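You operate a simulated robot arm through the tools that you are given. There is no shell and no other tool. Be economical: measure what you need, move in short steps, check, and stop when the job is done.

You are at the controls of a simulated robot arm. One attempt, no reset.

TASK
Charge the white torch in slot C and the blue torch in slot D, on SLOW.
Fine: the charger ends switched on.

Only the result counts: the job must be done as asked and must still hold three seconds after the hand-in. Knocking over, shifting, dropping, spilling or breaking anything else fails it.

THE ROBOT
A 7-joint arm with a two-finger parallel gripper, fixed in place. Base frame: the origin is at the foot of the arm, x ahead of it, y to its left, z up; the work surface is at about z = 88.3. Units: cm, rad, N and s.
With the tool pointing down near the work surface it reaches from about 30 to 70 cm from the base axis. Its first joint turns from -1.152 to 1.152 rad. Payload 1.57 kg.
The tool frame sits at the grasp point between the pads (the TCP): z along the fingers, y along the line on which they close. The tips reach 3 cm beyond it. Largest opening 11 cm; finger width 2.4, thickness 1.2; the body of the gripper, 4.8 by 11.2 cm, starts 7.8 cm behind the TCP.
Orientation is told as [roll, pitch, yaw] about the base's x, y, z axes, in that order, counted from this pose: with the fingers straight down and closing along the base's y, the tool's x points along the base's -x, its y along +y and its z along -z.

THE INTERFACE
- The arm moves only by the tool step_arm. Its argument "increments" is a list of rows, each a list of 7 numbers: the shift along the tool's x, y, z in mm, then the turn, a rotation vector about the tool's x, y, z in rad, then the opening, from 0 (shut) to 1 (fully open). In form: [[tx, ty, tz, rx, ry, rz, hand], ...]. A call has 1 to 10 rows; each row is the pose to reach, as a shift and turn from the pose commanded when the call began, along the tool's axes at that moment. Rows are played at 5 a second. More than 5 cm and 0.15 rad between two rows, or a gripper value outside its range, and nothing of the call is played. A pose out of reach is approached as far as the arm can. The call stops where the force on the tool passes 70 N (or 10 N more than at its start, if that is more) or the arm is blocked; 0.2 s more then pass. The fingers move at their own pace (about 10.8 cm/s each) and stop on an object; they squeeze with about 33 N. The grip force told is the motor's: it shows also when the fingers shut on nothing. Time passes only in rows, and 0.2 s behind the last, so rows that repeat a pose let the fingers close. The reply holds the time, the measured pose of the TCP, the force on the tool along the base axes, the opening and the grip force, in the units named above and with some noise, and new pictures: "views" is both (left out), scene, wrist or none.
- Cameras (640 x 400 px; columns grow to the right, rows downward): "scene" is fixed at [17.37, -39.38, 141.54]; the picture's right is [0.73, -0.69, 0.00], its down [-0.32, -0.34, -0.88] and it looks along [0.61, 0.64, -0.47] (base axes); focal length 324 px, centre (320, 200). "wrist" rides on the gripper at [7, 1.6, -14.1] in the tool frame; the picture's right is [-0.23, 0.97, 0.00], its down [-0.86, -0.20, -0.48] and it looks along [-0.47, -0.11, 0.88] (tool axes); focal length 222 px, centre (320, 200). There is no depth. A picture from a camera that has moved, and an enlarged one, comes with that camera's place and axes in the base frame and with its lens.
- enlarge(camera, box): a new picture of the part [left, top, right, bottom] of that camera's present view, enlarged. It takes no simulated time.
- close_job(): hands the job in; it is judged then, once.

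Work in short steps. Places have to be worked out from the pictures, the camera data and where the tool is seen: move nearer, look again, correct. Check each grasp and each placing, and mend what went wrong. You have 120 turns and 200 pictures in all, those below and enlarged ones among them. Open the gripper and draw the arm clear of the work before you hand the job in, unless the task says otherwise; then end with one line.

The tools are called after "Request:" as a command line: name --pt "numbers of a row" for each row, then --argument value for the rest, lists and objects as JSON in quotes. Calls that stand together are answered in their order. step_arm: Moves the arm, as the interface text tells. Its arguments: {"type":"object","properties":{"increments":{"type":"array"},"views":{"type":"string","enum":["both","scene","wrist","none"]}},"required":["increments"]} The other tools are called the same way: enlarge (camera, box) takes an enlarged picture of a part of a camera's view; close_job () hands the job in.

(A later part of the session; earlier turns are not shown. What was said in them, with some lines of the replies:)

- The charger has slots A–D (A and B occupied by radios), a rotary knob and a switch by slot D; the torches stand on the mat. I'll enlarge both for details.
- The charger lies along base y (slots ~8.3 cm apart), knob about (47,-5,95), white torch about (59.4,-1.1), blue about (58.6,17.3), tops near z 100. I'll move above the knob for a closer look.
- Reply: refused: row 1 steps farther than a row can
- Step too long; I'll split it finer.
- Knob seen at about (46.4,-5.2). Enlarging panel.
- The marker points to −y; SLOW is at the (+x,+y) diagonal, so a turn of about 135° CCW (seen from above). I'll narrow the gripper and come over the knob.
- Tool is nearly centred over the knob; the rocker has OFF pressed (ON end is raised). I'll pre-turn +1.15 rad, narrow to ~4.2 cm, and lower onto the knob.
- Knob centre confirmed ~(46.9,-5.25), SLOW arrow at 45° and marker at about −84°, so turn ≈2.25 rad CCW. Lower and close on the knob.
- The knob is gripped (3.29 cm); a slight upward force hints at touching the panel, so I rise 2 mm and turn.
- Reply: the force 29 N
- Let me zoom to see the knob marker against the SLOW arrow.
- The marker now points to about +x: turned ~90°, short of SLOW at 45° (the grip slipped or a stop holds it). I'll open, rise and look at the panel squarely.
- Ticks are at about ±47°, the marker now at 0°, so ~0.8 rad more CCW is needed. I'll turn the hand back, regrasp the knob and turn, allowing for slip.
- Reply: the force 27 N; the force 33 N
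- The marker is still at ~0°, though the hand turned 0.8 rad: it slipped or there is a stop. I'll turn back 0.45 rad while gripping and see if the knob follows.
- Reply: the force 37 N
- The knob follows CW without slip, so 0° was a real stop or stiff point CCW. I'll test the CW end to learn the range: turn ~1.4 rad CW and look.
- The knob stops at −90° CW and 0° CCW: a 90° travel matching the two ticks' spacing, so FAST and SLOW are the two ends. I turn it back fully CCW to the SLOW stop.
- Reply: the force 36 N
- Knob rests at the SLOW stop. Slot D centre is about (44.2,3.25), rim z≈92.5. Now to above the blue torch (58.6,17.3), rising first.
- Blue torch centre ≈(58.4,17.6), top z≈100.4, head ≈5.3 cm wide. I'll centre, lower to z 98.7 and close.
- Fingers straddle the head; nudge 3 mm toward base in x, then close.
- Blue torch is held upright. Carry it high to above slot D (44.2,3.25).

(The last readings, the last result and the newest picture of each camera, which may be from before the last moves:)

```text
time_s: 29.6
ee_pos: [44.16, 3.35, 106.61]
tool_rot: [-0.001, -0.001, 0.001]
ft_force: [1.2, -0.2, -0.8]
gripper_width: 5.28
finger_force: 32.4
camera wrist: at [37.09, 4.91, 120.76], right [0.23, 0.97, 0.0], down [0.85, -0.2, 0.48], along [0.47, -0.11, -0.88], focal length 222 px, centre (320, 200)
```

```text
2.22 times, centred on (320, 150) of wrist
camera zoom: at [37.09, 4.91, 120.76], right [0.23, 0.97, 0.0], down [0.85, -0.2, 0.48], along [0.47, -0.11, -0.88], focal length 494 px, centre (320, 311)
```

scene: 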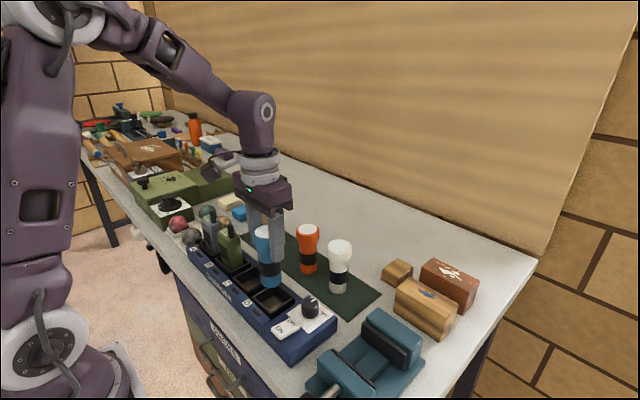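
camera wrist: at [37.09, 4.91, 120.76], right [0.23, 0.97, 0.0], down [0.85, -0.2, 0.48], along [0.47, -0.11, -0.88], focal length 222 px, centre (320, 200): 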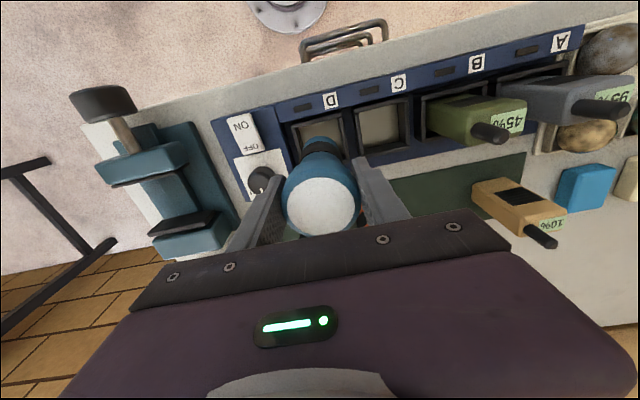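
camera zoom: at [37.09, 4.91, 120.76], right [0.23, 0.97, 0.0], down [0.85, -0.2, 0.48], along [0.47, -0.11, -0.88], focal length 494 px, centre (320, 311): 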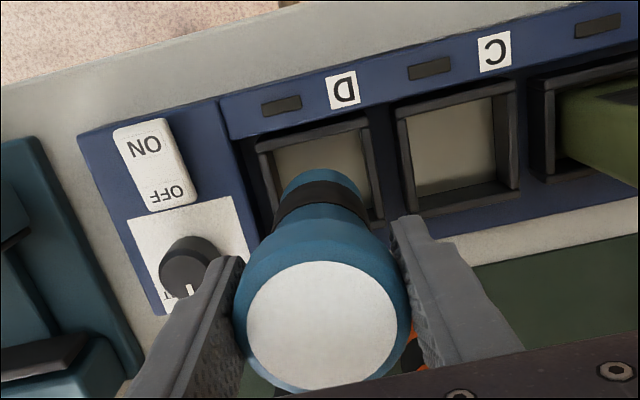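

Slot D rim estimated at z≈91–92.5, centre ≈(44.35,3.45). I'll lower 3.5 cm and check alignment.

Request:
step_arm --pt "-2 1 15 0 0 0 0" --pt "-2 1 35 0 0 0 0" --pt "-2 1 35 0 0 0 0" --views "none"

Request:
enlarge --camera "scene" --box '[235, 240, 315, 320]'

Request:
enlarge --camera "wrist" --box '[250, 60, 400, 200]'

```text
time_s: 30.4
ee_pos: [44.11, 3.28, 102.92]
tool_rot: [0.0, 0.001, -0.001]
ft_force: [-0.3, -0.2, -1.8]
gripper_width: 5.27
finger_force: 33.0
```

```text
5.00 times, centred on (275, 280) of scene
camera zoom: at [17.37, -39.38, 141.54], right [0.73, -0.69, 0.0], down [-0.32, -0.34, -0.88], along [0.61, 0.64, -0.47], focal length 1619 px, centre (545, -200)
```

zoom: 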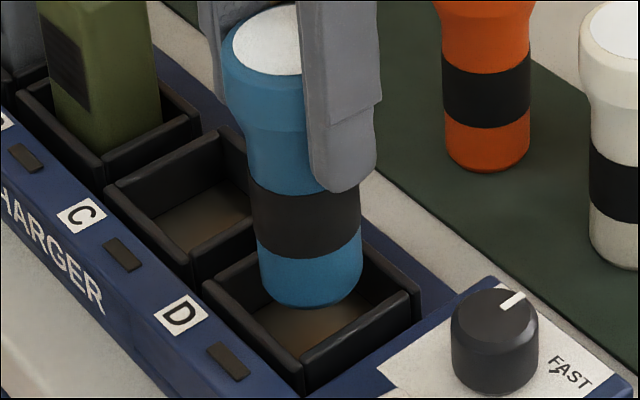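

```text
2.86 times, centred on (325, 130) of wrist
camera zoom: at [37.17, 4.75, 117.09], right [0.23, 0.97, 0.0], down [0.85, -0.2, 0.48], along [0.47, -0.11, -0.88], focal length 635 px, centre (306, 400)
```

zoom: 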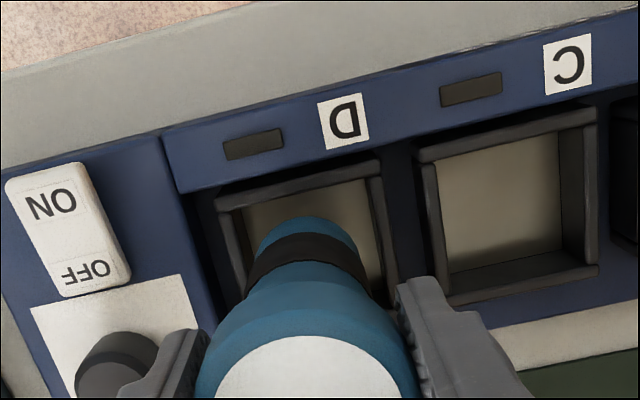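

Both views show the tail centred over slot D. Lowering gently, watching force.

Request:
step_arm --pt "0 0.5 5 0 0 0 0" --pt "0 0.5 10 0 0 0 0" --pt "0 0.5 14 0 0 0 0" --pt "0 0.5 18 0 0 0 0" --views "none"

Request:
enlarge --camera "scene" --box '[235, 240, 315, 320]'

```text
time_s: 31.4
ee_pos: [44.31, 3.32, 101.37]
tool_rot: [-0.001, -0.001, 0.0]
ft_force: [1.3, 0.4, -1.7]
gripper_width: 5.27
finger_force: 33.4
```

```text
5.00 times, centred on (275, 280) of scene
camera zoom: at [17.37, -39.38, 141.54], right [0.73, -0.69, 0.0], down [-0.32, -0.34, -0.88], along [0.61, 0.64, -0.47], focal length 1619 px, centre (545, -200)
```

zoom: 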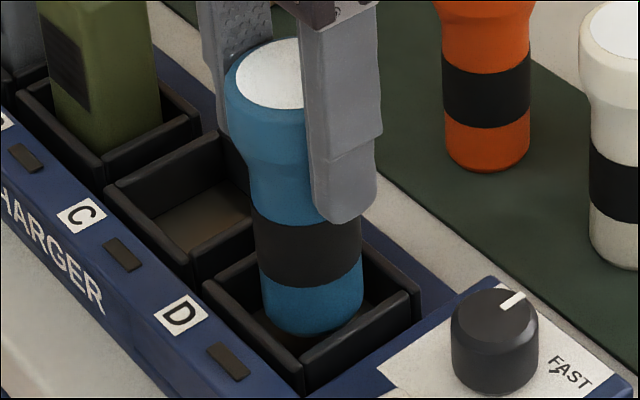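

It's entering cleanly, no contact force. Continue down.

Request:
step_arm --pt "0 0.5 4 0 0 0 0" --pt "0 0.5 8 0 0 0 0" --pt "0 0.5 12 0 0 0 0" --pt "0 0.5 12 0 0 0 0" --views "none"

Request:
enlarge --camera "scene" --box '[235, 240, 315, 320]'

Request:
enlarge --camera "wrist" --box '[250, 60, 400, 200]'

```text
time_s: 32.4
ee_pos: [44.21, 3.42, 100.07]
tool_rot: [0.001, 0.002, 0.0]
ft_force: [0.2, -0.6, -1.9]
gripper_width: 5.25
finger_force: 33.5
```

```text
5.00 times, centred on (275, 280) of scene
camera zoom: at [17.37, -39.38, 141.54], right [0.73, -0.69, 0.0], down [-0.32, -0.34, -0.88], along [0.61, 0.64, -0.47], focal length 1619 px, centre (545, -200)
```

zoom: 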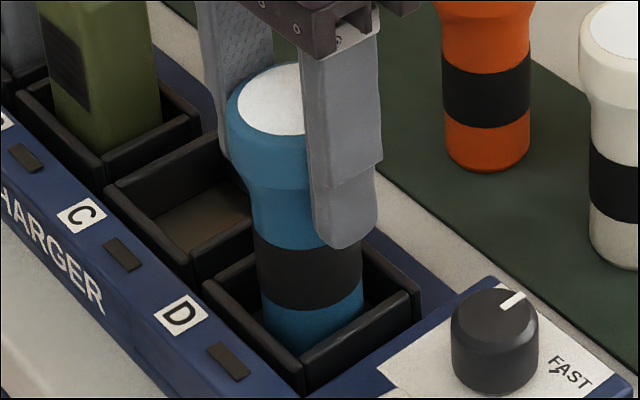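

```text
2.86 times, centred on (325, 130) of wrist
camera zoom: at [37.23, 4.96, 114.13], right [0.23, 0.97, 0.0], down [0.85, -0.2, 0.48], along [0.47, -0.11, -0.88], focal length 635 px, centre (306, 400)
```

zoom: 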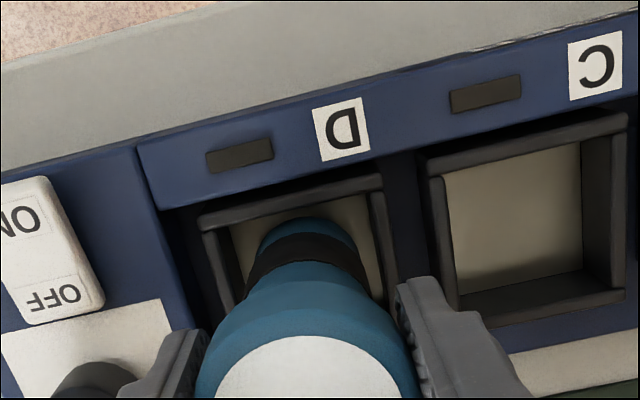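

Inside the slot; keep lowering until contact.

Request:
step_arm --pt "0 0 3 0 0 0 0" --pt "0 0 5 0 0 0 0" --pt "0 0 7 0 0 0 0" --pt "0 0 9 0 0 0 0" --views "none"

Request:
enlarge --camera "scene" --box '[235, 240, 315, 320]'

```text
time_s: 33.4
ee_pos: [44.34, 3.52, 99.32]
tool_rot: [-0.001, -0.004, 0.0]
ft_force: [0.2, 2.6, 24.6]
gripper_width: 5.33
finger_force: 33.0
```

```text
5.00 times, centred on (275, 280) of scene
camera zoom: at [17.33, -39.37, 141.55], right [0.73, -0.69, 0.0], down [-0.32, -0.34, -0.88], along [0.61, 0.64, -0.47], focal length 1619 px, centre (545, -200)
```

zoom: 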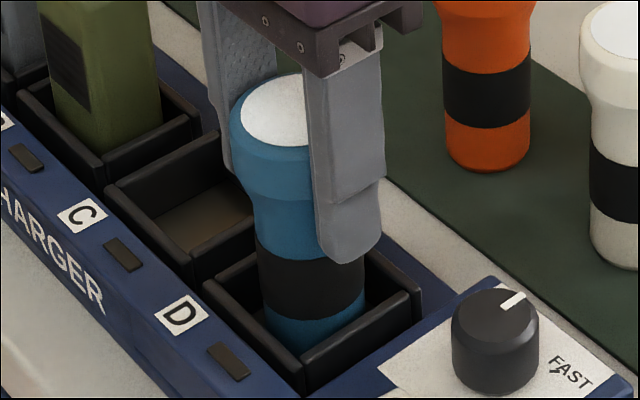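

Seated on the slot floor (contact ~25 N). Relax, open, retract upward.

Request:
step_arm --pt "0 0 -3 0 0 0 0" --pt "0 0 -3 0 0 0 0.62" --pt "0 0 -3 0 0 0 0.62" --pt "0 0 -40 0 0 0 0.62" --pt "0 0 -85 0 0 0 0.62" --pt "0 0 -110 0 0 0 0.62"

Request:
enlarge --camera "scene" --box '[200, 200, 360, 330]'

```text
time_s: 34.8
ee_pos: [44.47, 3.59, 110.3]
tool_rot: [0.0, 0.001, -0.001]
ft_force: [0.5, 0.1, 0.4]
gripper_width: 6.78
finger_force: 0.0
camera wrist: at [37.37, 5.19, 124.38], right [0.23, 0.97, 0.0], down [0.86, -0.2, 0.48], along [0.47, -0.11, -0.88], focal length 222 px, centre (320, 200)
```

scene: 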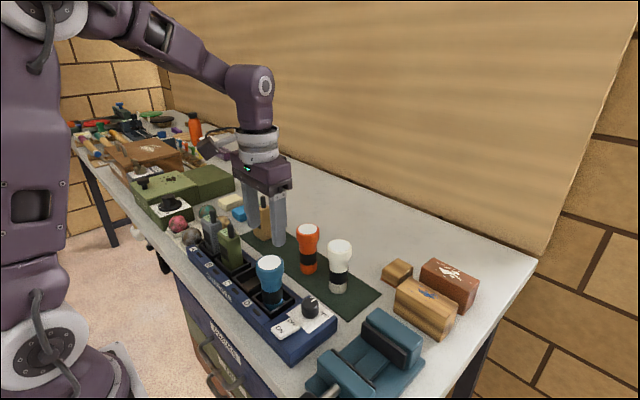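
wrist: 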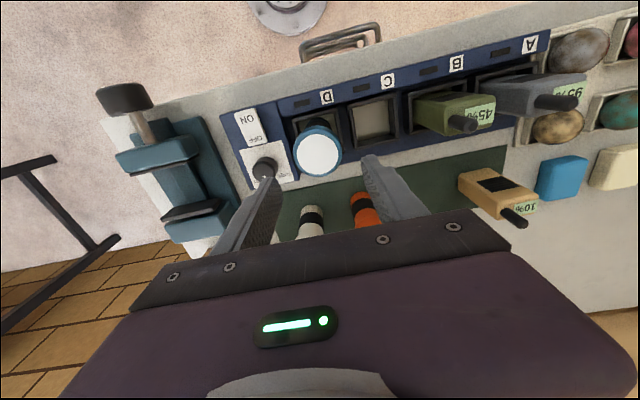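

```text
3.08 times, centred on (280, 265) of scene
camera zoom: at [17.36, -39.38, 141.54], right [0.73, -0.69, 0.0], down [-0.32, -0.34, -0.88], along [0.61, 0.64, -0.47], focal length 996 px, centre (443, 0)
```

zoom: 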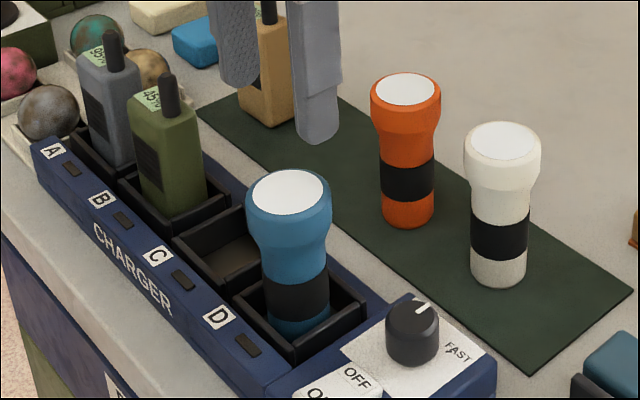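

Blue stands upright in D. Go above the white torch (~59.1,-0.9).

Request:
step_arm --pt "-45 -15 0 0 0 0 0.62" --pt "-90 -30 0 0 0 0 0.62" --pt "-135 -43 0 0 0 0 0.62" --pt "-146 -45 15 0 0 0 0.62" --pt "-146 -45 33 0 0 0 0.62" --pt "-146 -45 33 0 0 0 0.62" --views "none"

Request:
enlarge --camera "wrist" --box '[220, 90, 420, 240]'

Request:
enlarge --camera "scene" --box '[270, 190, 390, 300]'

```text
time_s: 36.2
ee_pos: [58.9, -0.99, 106.73]
tool_rot: [0.0, 0.001, 0.002]
ft_force: [0.2, 0.3, -0.1]
gripper_width: 6.82
finger_force: 0.0
```

```text
2.67 times, centred on (320, 165) of wrist
camera zoom: at [51.83, 0.51, 120.77], right [0.23, 0.97, 0.0], down [0.86, -0.2, 0.48], along [0.47, -0.11, -0.88], focal length 592 px, centre (320, 293)
```

zoom: 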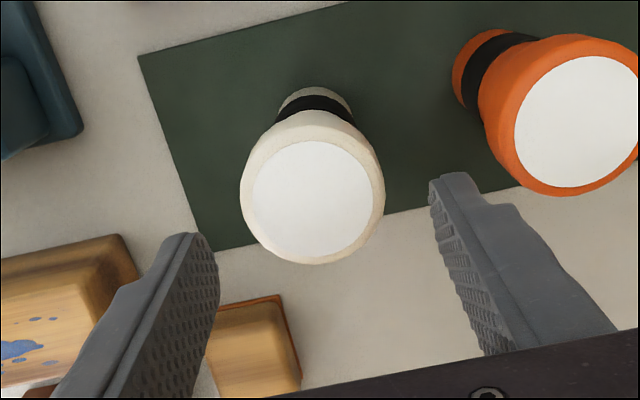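

```text
3.64 times, centred on (330, 245) of scene
camera zoom: at [17.37, -39.38, 141.54], right [0.73, -0.69, 0.0], down [-0.32, -0.34, -0.88], along [0.61, 0.64, -0.47], focal length 1178 px, centre (284, 36)
```

zoom: 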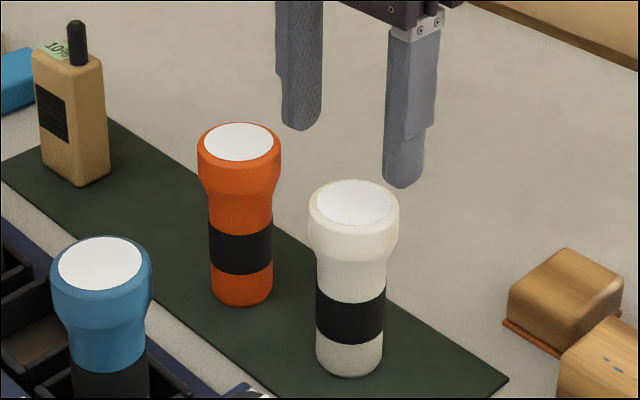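

White torch centre ≈(58.8,-1.4). Centre, lower and close.

Request:
step_arm --pt "1 -4 0 0 0 0 0.62" --pt "1 -4 40 0 0 0 0.62" --pt "1 -4 75 0 0 0 0.62" --pt "1 -4 80 0 0 0 0.62" --views "none"

Request:
enlarge --camera "wrist" --box '[220, 90, 420, 240]'

```text
time_s: 37.2
ee_pos: [58.8, -1.34, 98.92]
tool_rot: [0.0, -0.001, 0.0]
ft_force: [0.0, -0.4, -0.1]
gripper_width: 6.82
finger_force: 0.0
```

```text
2.67 times, centred on (320, 165) of wrist
camera zoom: at [51.82, 0.14, 113.02], right [0.23, 0.97, 0.0], down [0.86, -0.2, 0.48], along [0.47, -0.11, -0.88], focal length 592 px, centre (320, 293)
```

zoom: 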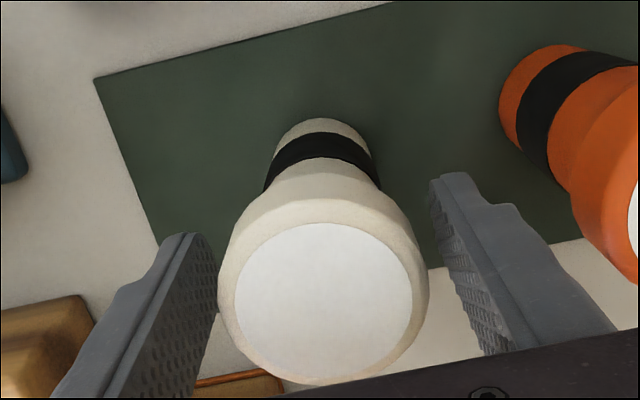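

Aligned as with the blue one; close and lift.

Request:
step_arm --pt "0 0 2 0 0 0 0.3" --pt "0 0 2 0 0 0 0" --pt "0 0 2 0 0 0 0" --pt "0 0 2 0 0 0 0" --views "none"

Request:
step_arm --pt "0 0 -10 0 0 0 0" --pt "0 0 -50 0 0 0 0" --pt "0 0 -90 0 0 0 0" --pt "0 0 -135 0 0 0 0" --pt "0 0 -155 0 0 0 0"

```text
time_s: 38.2
ee_pos: [58.76, -1.25, 98.74]
tool_rot: [0.001, -0.003, 0.001]
ft_force: [3.5, 2.3, 24.2]
gripper_width: 5.27
finger_force: 32.8
```

```text
time_s: 39.4
ee_pos: [58.88, -1.43, 114.11]
tool_rot: [0.001, 0.001, 0.0]
ft_force: [-0.1, 0.3, -1.2]
gripper_width: 5.27
finger_force: 32.8
camera wrist: at [51.84, 0.04, 128.21], right [0.23, 0.97, 0.0], down [0.86, -0.2, 0.48], along [0.47, -0.11, -0.88], focal length 222 px, centre (320, 200)
```

scene: 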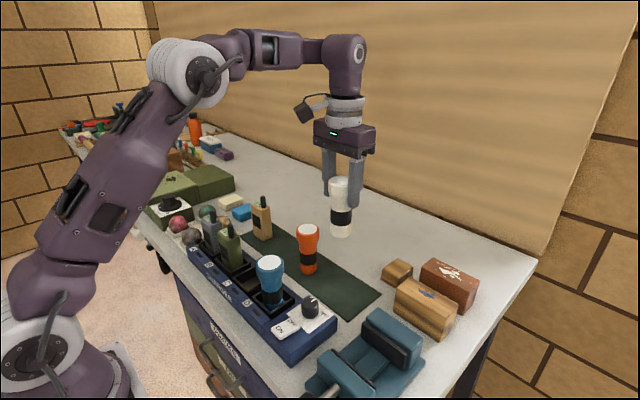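
wrist: 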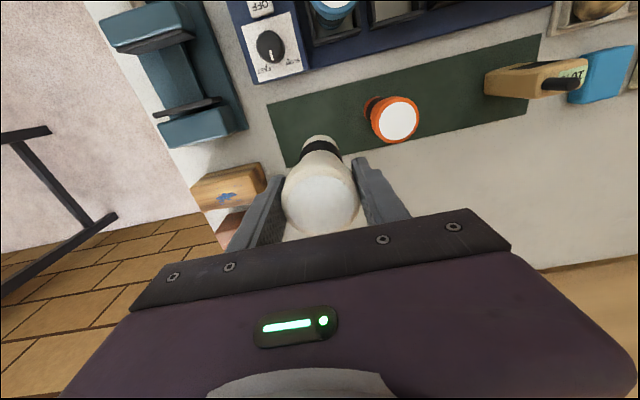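

White torch held. Carry to above slot C (44.25,11.2).

Request:
step_arm --pt "36 31 0 0 0 0 0" --pt "72 62 0 0 0 0 0" --pt "108 93 0 0 0 0 0" --pt "140 121 0 0 0 0 0" --pt "146 126 20 0 0 0 0" --pt "146 126 60 0 0 0 0" --pt "146 126 75 0 0 0 0" --pt "146 126 75 0 0 0 0"

Request:
enlarge --camera "scene" --box '[195, 200, 315, 320]'

Request:
enlarge --camera "wrist" --box '[220, 60, 420, 220]'

```text
time_s: 41.2
ee_pos: [44.23, 10.83, 106.76]
tool_rot: [0.002, 0.0, 0.001]
ft_force: [0.4, -0.3, -2.4]
gripper_width: 5.28
finger_force: 32.5
camera wrist: at [37.18, 12.37, 120.85], right [0.23, 0.97, 0.0], down [0.85, -0.2, 0.48], along [0.47, -0.11, -0.88], focal length 222 px, centre (320, 200)
```

scene: 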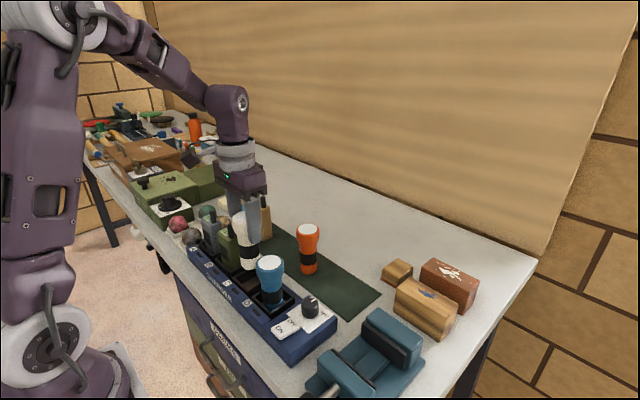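
wrist: 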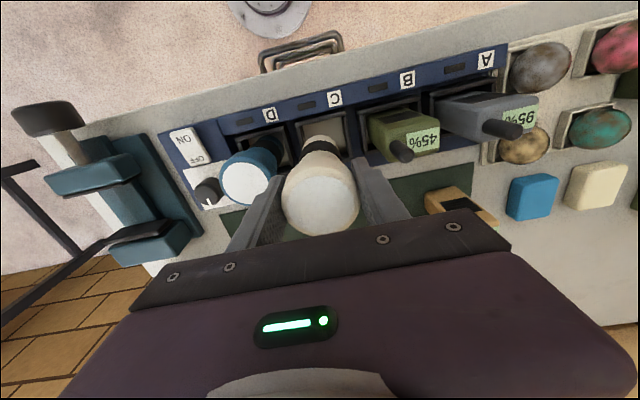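

```text
3.33 times, centred on (255, 260) of scene
camera zoom: at [17.37, -39.38, 141.54], right [0.73, -0.69, 0.0], down [-0.32, -0.34, -0.88], along [0.61, 0.64, -0.47], focal length 1079 px, centre (537, 0)
```

zoom: 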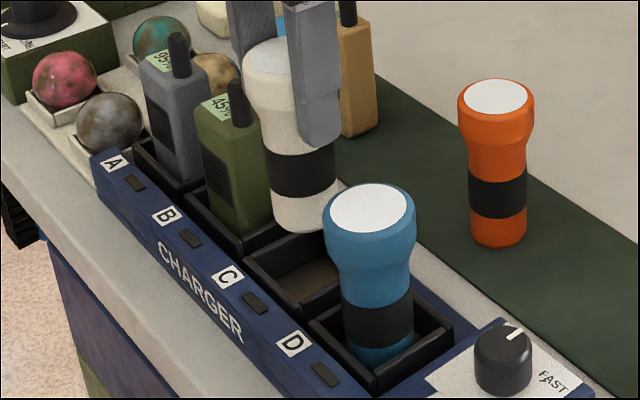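

```text
2.50 times, centred on (320, 140) of wrist
camera zoom: at [37.18, 12.37, 120.85], right [0.23, 0.97, 0.0], down [0.85, -0.2, 0.48], along [0.47, -0.11, -0.88], focal length 555 px, centre (320, 350)
```

zoom: 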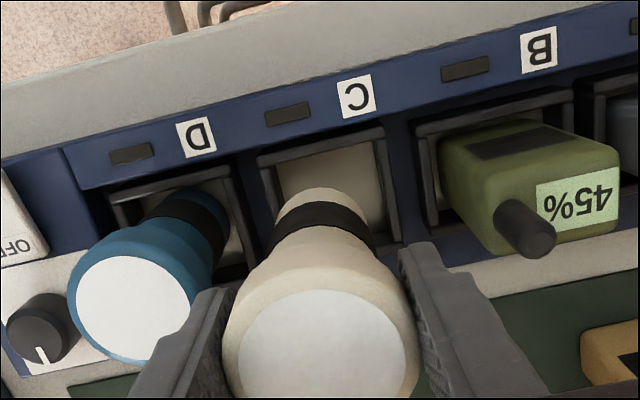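

Slot C centre is ≈11.25 in y; shift +4 mm and lower 34 mm, then check.

Request:
step_arm --pt "0 4 0 0 0 0 0" --pt "0 4 20 0 0 0 0" --pt "0 4 34 0 0 0 0" --pt "0 4 34 0 0 0 0" --views "none"

Request:
enlarge --camera "scene" --box '[215, 220, 295, 300]'

Request:
enlarge --camera "wrist" --box '[250, 60, 400, 200]'

```text
time_s: 42.2
ee_pos: [44.16, 11.34, 103.37]
tool_rot: [-0.001, 0.0, 0.002]
ft_force: [0.4, 0.4, -2.4]
gripper_width: 5.26
finger_force: 33.0
```

```text
5.00 times, centred on (255, 260) of scene
camera zoom: at [17.37, -39.38, 141.54], right [0.73, -0.69, 0.0], down [-0.32, -0.34, -0.88], along [0.61, 0.64, -0.47], focal length 1619 px, centre (645, -100)
```

zoom: 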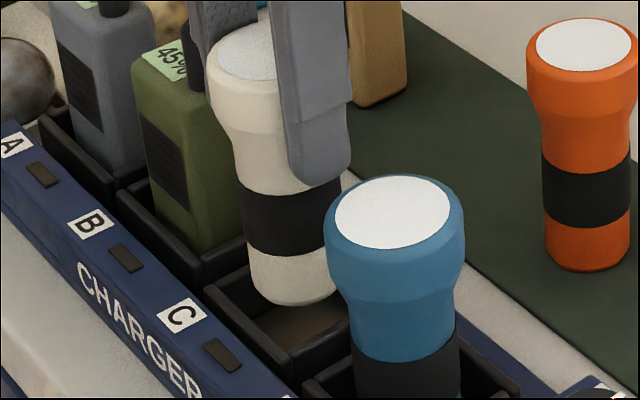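

```text
2.86 times, centred on (325, 130) of wrist
camera zoom: at [37.13, 12.91, 117.41], right [0.23, 0.97, 0.0], down [0.85, -0.2, 0.48], along [0.47, -0.11, -0.88], focal length 635 px, centre (306, 400)
```

zoom: 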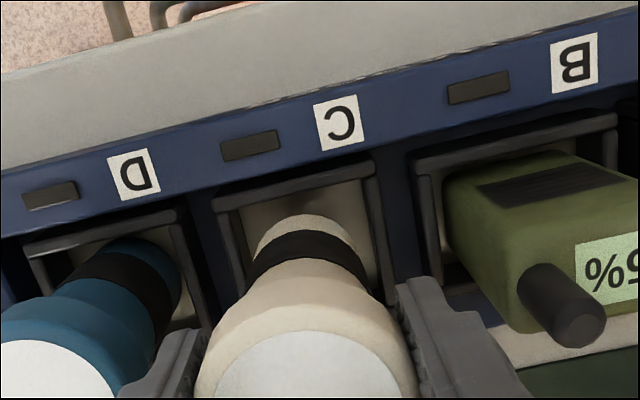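

Alignment matches the earlier D picture within ~1 mm. Lower in.

Request:
step_arm --pt "0 -1 6 0 0 0 0" --pt "0 -1 12 0 0 0 0" --pt "0 -1 18 0 0 0 0" --pt "0 -1 24 0 0 0 0" --pt "0 -1 30 0 0 0 0" --views "none"

Request:
enlarge --camera "scene" --box '[215, 220, 295, 300]'

Request:
enlarge --camera "wrist" --box '[250, 60, 400, 200]'

```text
time_s: 43.4
ee_pos: [44.25, 11.39, 100.31]
tool_rot: [0.0, 0.001, 0.0]
ft_force: [0.4, -0.2, -1.9]
gripper_width: 5.28
finger_force: 33.3
```

```text
5.00 times, centred on (255, 260) of scene
camera zoom: at [17.37, -39.38, 141.54], right [0.73, -0.69, 0.0], down [-0.32, -0.34, -0.88], along [0.61, 0.64, -0.47], focal length 1619 px, centre (645, -100)
```

zoom: 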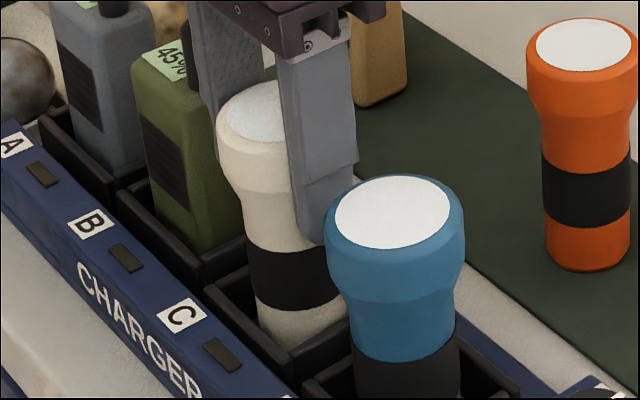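

```text
2.86 times, centred on (325, 130) of wrist
camera zoom: at [37.12, 12.89, 114.38], right [0.23, 0.97, 0.0], down [0.85, -0.2, 0.48], along [0.47, -0.11, -0.88], focal length 635 px, centre (306, 400)
```

zoom: 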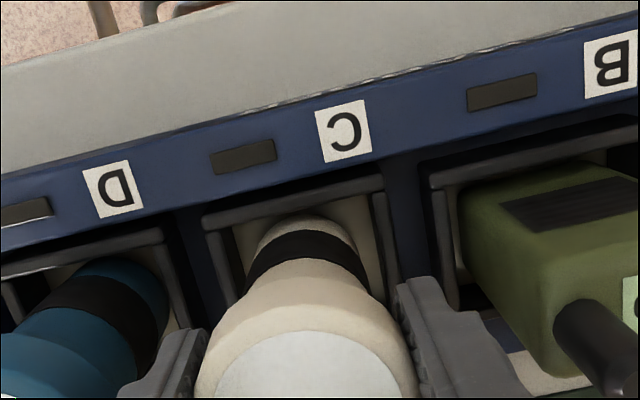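

Going in cleanly; continue to contact.

Request:
step_arm --pt "0 0 3 0 0 0 0" --pt "0 0 6 0 0 0 0" --pt "0 0 8 0 0 0 0" --pt "0 0 10 0 0 0 0" --views "none"

```text
time_s: 44.4
ee_pos: [44.18, 11.39, 99.43]
tool_rot: [0.0, -0.004, -0.001]
ft_force: [0.1, -3.7, 24.4]
gripper_width: 5.29
finger_force: 33.3
```

Seated (contact 24 N). Relax, open slightly (clear of the blue head) and rise.

Request:
step_arm --pt "0 0 -2 0 0 0 0" --pt "0 0 -2 0 0 0 0.54" --pt "0 0 -2 0 0 0 0.54" --pt "0 0 -40 0 0 0 0.54" --pt "0 0 -85 0 0 0 0.54" --pt "0 0 -120 0 0 0 0.54"

Request:
enlarge --camera "scene" --box '[200, 210, 350, 340]'

```text
time_s: 45.8
ee_pos: [44.2, 11.72, 111.29]
tool_rot: [0.0, -0.001, 0.0]
ft_force: [-0.2, 0.1, 0.5]
gripper_width: 5.94
finger_force: 0.0
camera wrist: at [37.18, 13.17, 125.45], right [0.23, 0.97, 0.0], down [0.86, -0.2, 0.48], along [0.47, -0.11, -0.88], focal length 222 px, centre (320, 200)
```

scene: 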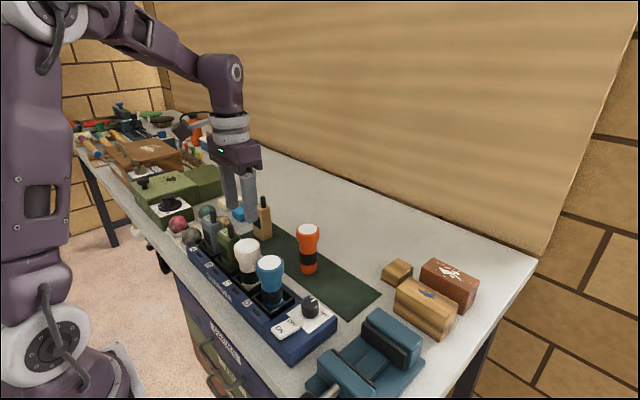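
wrist: 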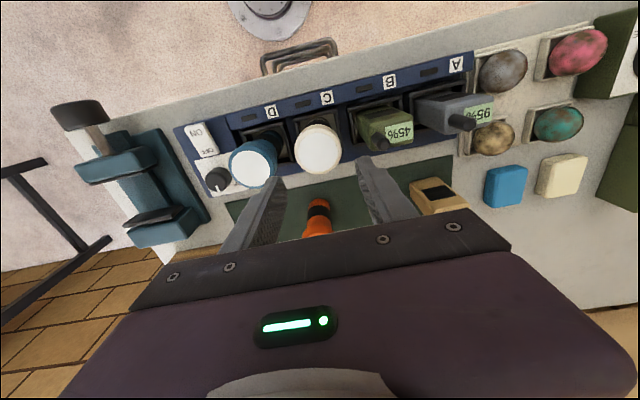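

```text
3.08 times, centred on (275, 275) of scene
camera zoom: at [17.36, -39.38, 141.54], right [0.73, -0.69, 0.0], down [-0.32, -0.34, -0.88], along [0.61, 0.64, -0.47], focal length 996 px, centre (458, -31)
```

zoom: 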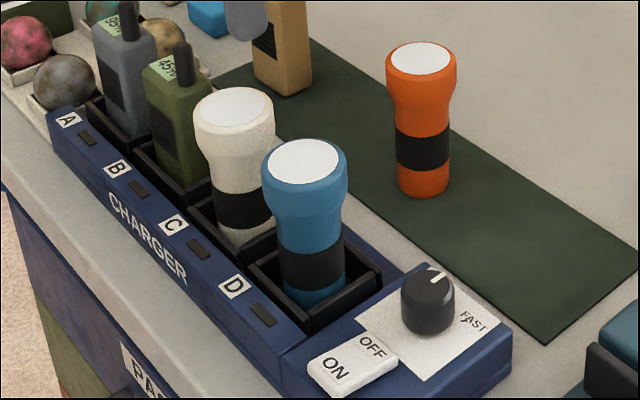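

Both torches are seated upright, no LED yet since it's off. Now shut the fingers and go above the rocker's ON end (~39.2,-5.2).

Request:
step_arm --pt "12 -40 0 0 0 0 0" --pt "24 -80 0 0 0 0 0" --pt "36 -120 0 0 0 0 0" --pt "48 -155 0 0 0 0 0" --pt "51 -168 20 0 0 0 0" --pt "51 -168 50 0 0 0 0" --pt "51 -168 90 0 0 0 0" --pt "51 -168 90 0 0 0 0"

Request:
enlarge --camera "scene" --box '[240, 260, 340, 350]'

Request:
enlarge --camera "wrist" --box '[220, 80, 420, 240]'

```text
time_s: 47.6
ee_pos: [39.2, -5.47, 102.36]
tool_rot: [0.0, 0.0, 0.0]
ft_force: [1.4, 0.2, 0.0]
gripper_width: 0.02
finger_force: 21.3
camera wrist: at [32.2, -3.95, 116.47], right [0.23, 0.97, 0.0], down [0.85, -0.2, 0.48], along [0.47, -0.11, -0.88], focal length 222 px, centre (320, 200)
```

scene: 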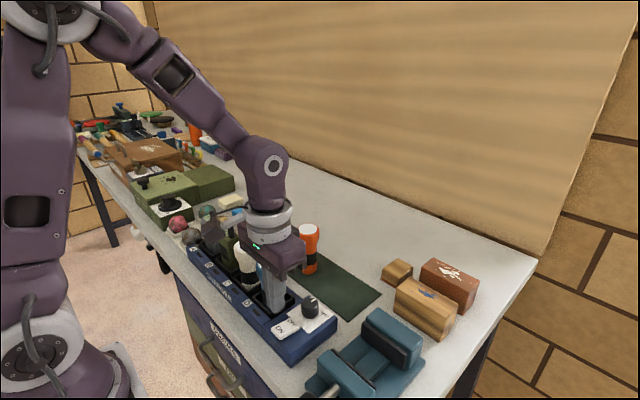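
wrist: 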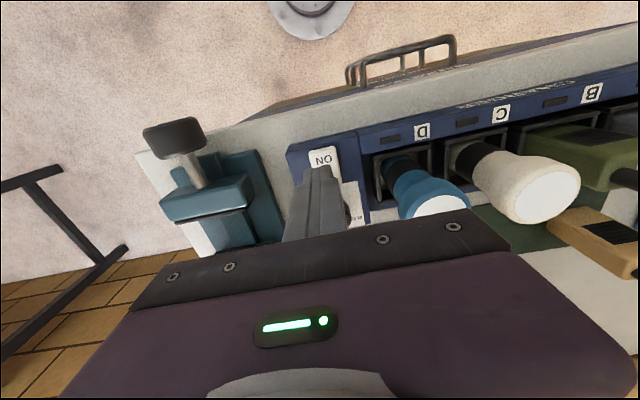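

```text
4.44 times, centred on (290, 305) of scene
camera zoom: at [17.37, -39.38, 141.54], right [0.73, -0.69, 0.0], down [-0.32, -0.34, -0.88], along [0.61, 0.64, -0.47], focal length 1439 px, centre (453, -267)
```

zoom: 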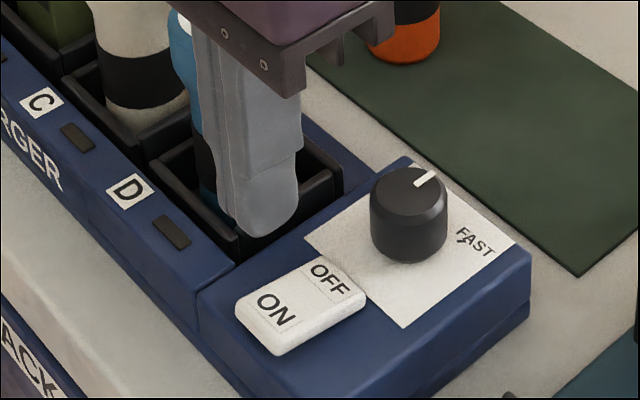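

```text
2.50 times, centred on (320, 160) of wrist
camera zoom: at [32.2, -3.95, 116.47], right [0.23, 0.97, 0.0], down [0.85, -0.2, 0.48], along [0.47, -0.11, -0.88], focal length 555 px, centre (320, 300)
```

zoom: 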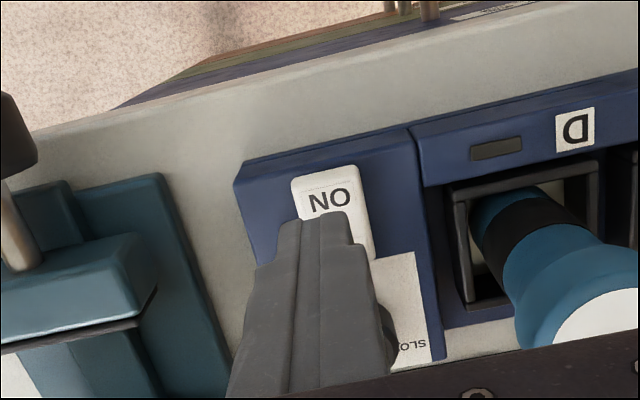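

The tool is over the rocker; ON text at (39.5,-5.3). Lower and press gently at the ON end.

Request:
step_arm --pt "3 1.5 25 0 0 0 0" --pt "3 1.5 45 0 0 0 0" --pt "3 1.5 49 0 0 0 0" --pt "3 1.5 52 0 0 0 0" --pt "3 1.5 55 0 0 0 0" --pt "3 1.5 58 0 0 0 0" --views "none"

Request:
enlarge --camera "scene" --box '[240, 260, 340, 350]'

```text
time_s: 49.0
ee_pos: [38.67, -5.22, 96.5]
tool_rot: [0.0, 0.0, 0.001]
ft_force: [-0.2, -0.9, 1.2]
gripper_width: 0.0
finger_force: 21.4
```

```text
4.44 times, centred on (290, 305) of scene
camera zoom: at [17.36, -39.38, 141.54], right [0.73, -0.69, 0.0], down [-0.32, -0.34, -0.88], along [0.61, 0.64, -0.47], focal length 1439 px, centre (453, -267)
```

zoom: 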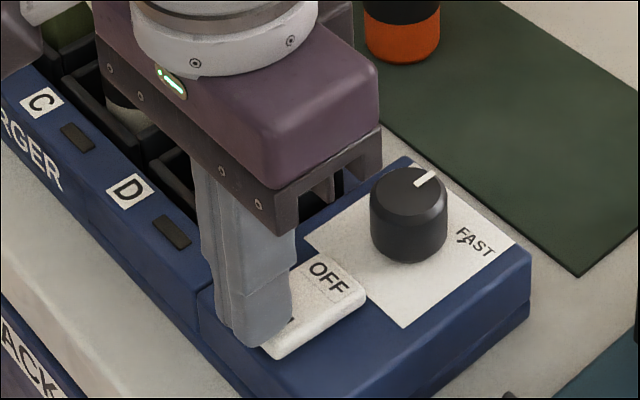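

Just reaching the rocker; press on.

Request:
step_arm --pt "0 0 3 0 0 0 0" --pt "0 0 5 0 0 0 0" --pt "0 0 7 0 0 0 0" --pt "0 0 9 0 0 0 0" --pt "0 0 11 0 0 0 0" --views "none"

Request:
enlarge --camera "scene" --box '[240, 260, 340, 350]'

```text
time_s: 49.7
ee_pos: [38.74, -5.18, 96.12]
tool_rot: [0.001, -0.001, 0.0]
ft_force: [-9.5, 3.9, 27.7]
gripper_width: 0.0
finger_force: 21.6
stopped in row 3: the force on the tool passed its limit (the readings are from after the stop); the commanded pose is now the measured one
```

```text
4.44 times, centred on (290, 305) of scene
camera zoom: at [17.31, -39.36, 141.56], right [0.73, -0.69, 0.0], down [-0.32, -0.34, -0.88], along [0.61, 0.64, -0.47], focal length 1439 px, centre (453, -267)
```

zoom: 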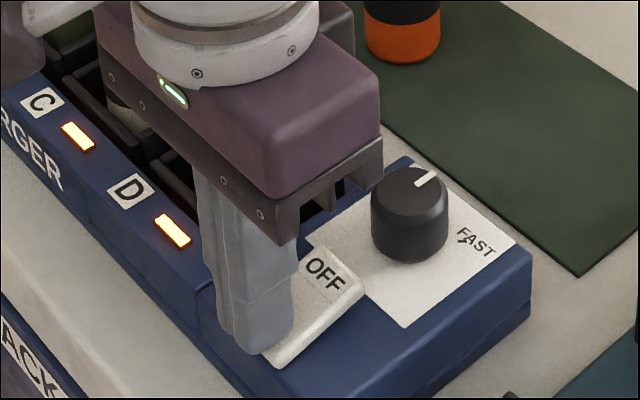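

The rocker flipped to ON and LEDs C and D light amber. Retract upward and view everything.

Request:
step_arm --pt "0 0 -20 0 0 0 0" --pt "0 0 -60 0 0 0 0" --pt "0 0 -105 0 0 0 0.2" --pt "0 0 -150 0 0 0 0.5" --pt "0 0 -190 0 0 0 0.5" --pt "0 0 -190 0 0 0 0.5"

Request:
enlarge --camera "scene" --box '[190, 210, 350, 345]'

Request:
enlarge --camera "wrist" --box '[260, 60, 460, 220]'

```text
time_s: 51.1
ee_pos: [38.54, -5.17, 115.19]
tool_rot: [0.0, -0.004, -0.001]
ft_force: [0.1, -0.5, -0.3]
gripper_width: 5.51
finger_force: 0.0
camera wrist: at [31.5, -3.64, 129.27], right [0.23, 0.97, 0.0], down [0.85, -0.2, 0.48], along [0.47, -0.11, -0.88], focal length 222 px, centre (320, 200)
```

scene: 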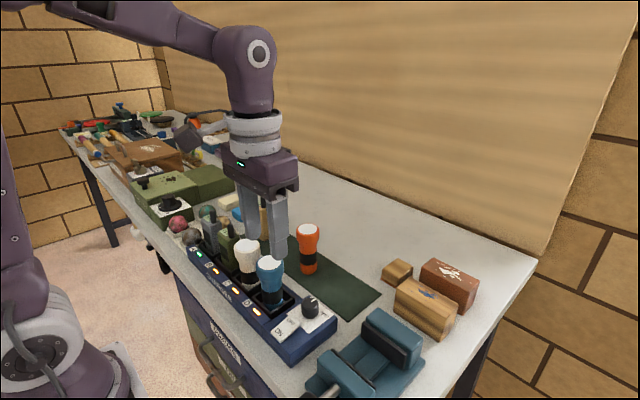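
wrist: 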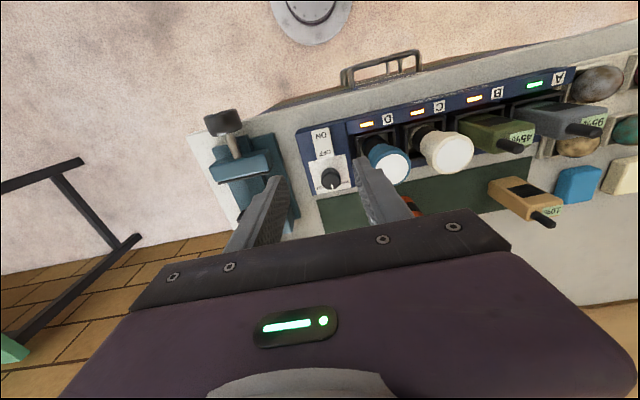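

```text
2.96 times, centred on (270, 278) of scene
camera zoom: at [17.36, -39.38, 141.54], right [0.73, -0.69, 0.0], down [-0.32, -0.34, -0.88], along [0.61, 0.64, -0.47], focal length 959 px, centre (468, -30)
```

zoom: 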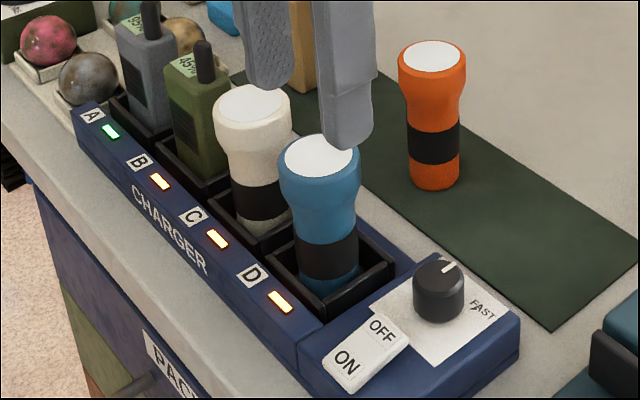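

```text
2.50 times, centred on (360, 140) of wrist
camera zoom: at [31.5, -3.64, 129.27], right [0.23, 0.97, 0.0], down [0.85, -0.2, 0.48], along [0.47, -0.11, -0.88], focal length 555 px, centre (220, 350)
```

zoom: 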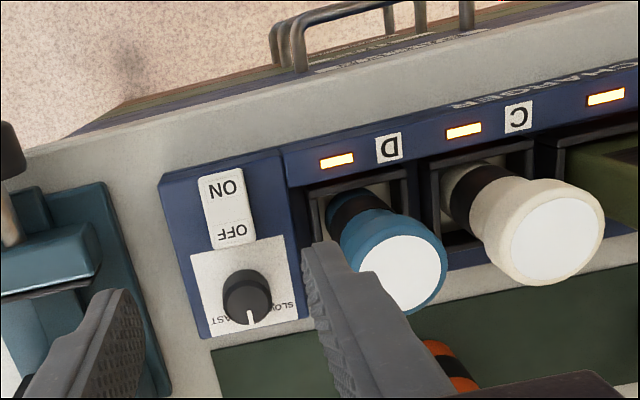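

Charger is ON, LEDs C and D lit, the knob is at its SLOW stop, both torches are seated and the arm is clear with the gripper open. Handing in.

Request:
close_job

```text
The job is handed in.
```

I put the white torch in slot C and the blue torch in slot D, turned the knob to SLOW and switched the charger on; the lights for C and D came on. I took SLOW to be the knob's counter-clockwise stop. There its marker sits about 45° short of the printed SLOW tick, so the setting isn't confirmed by the label.
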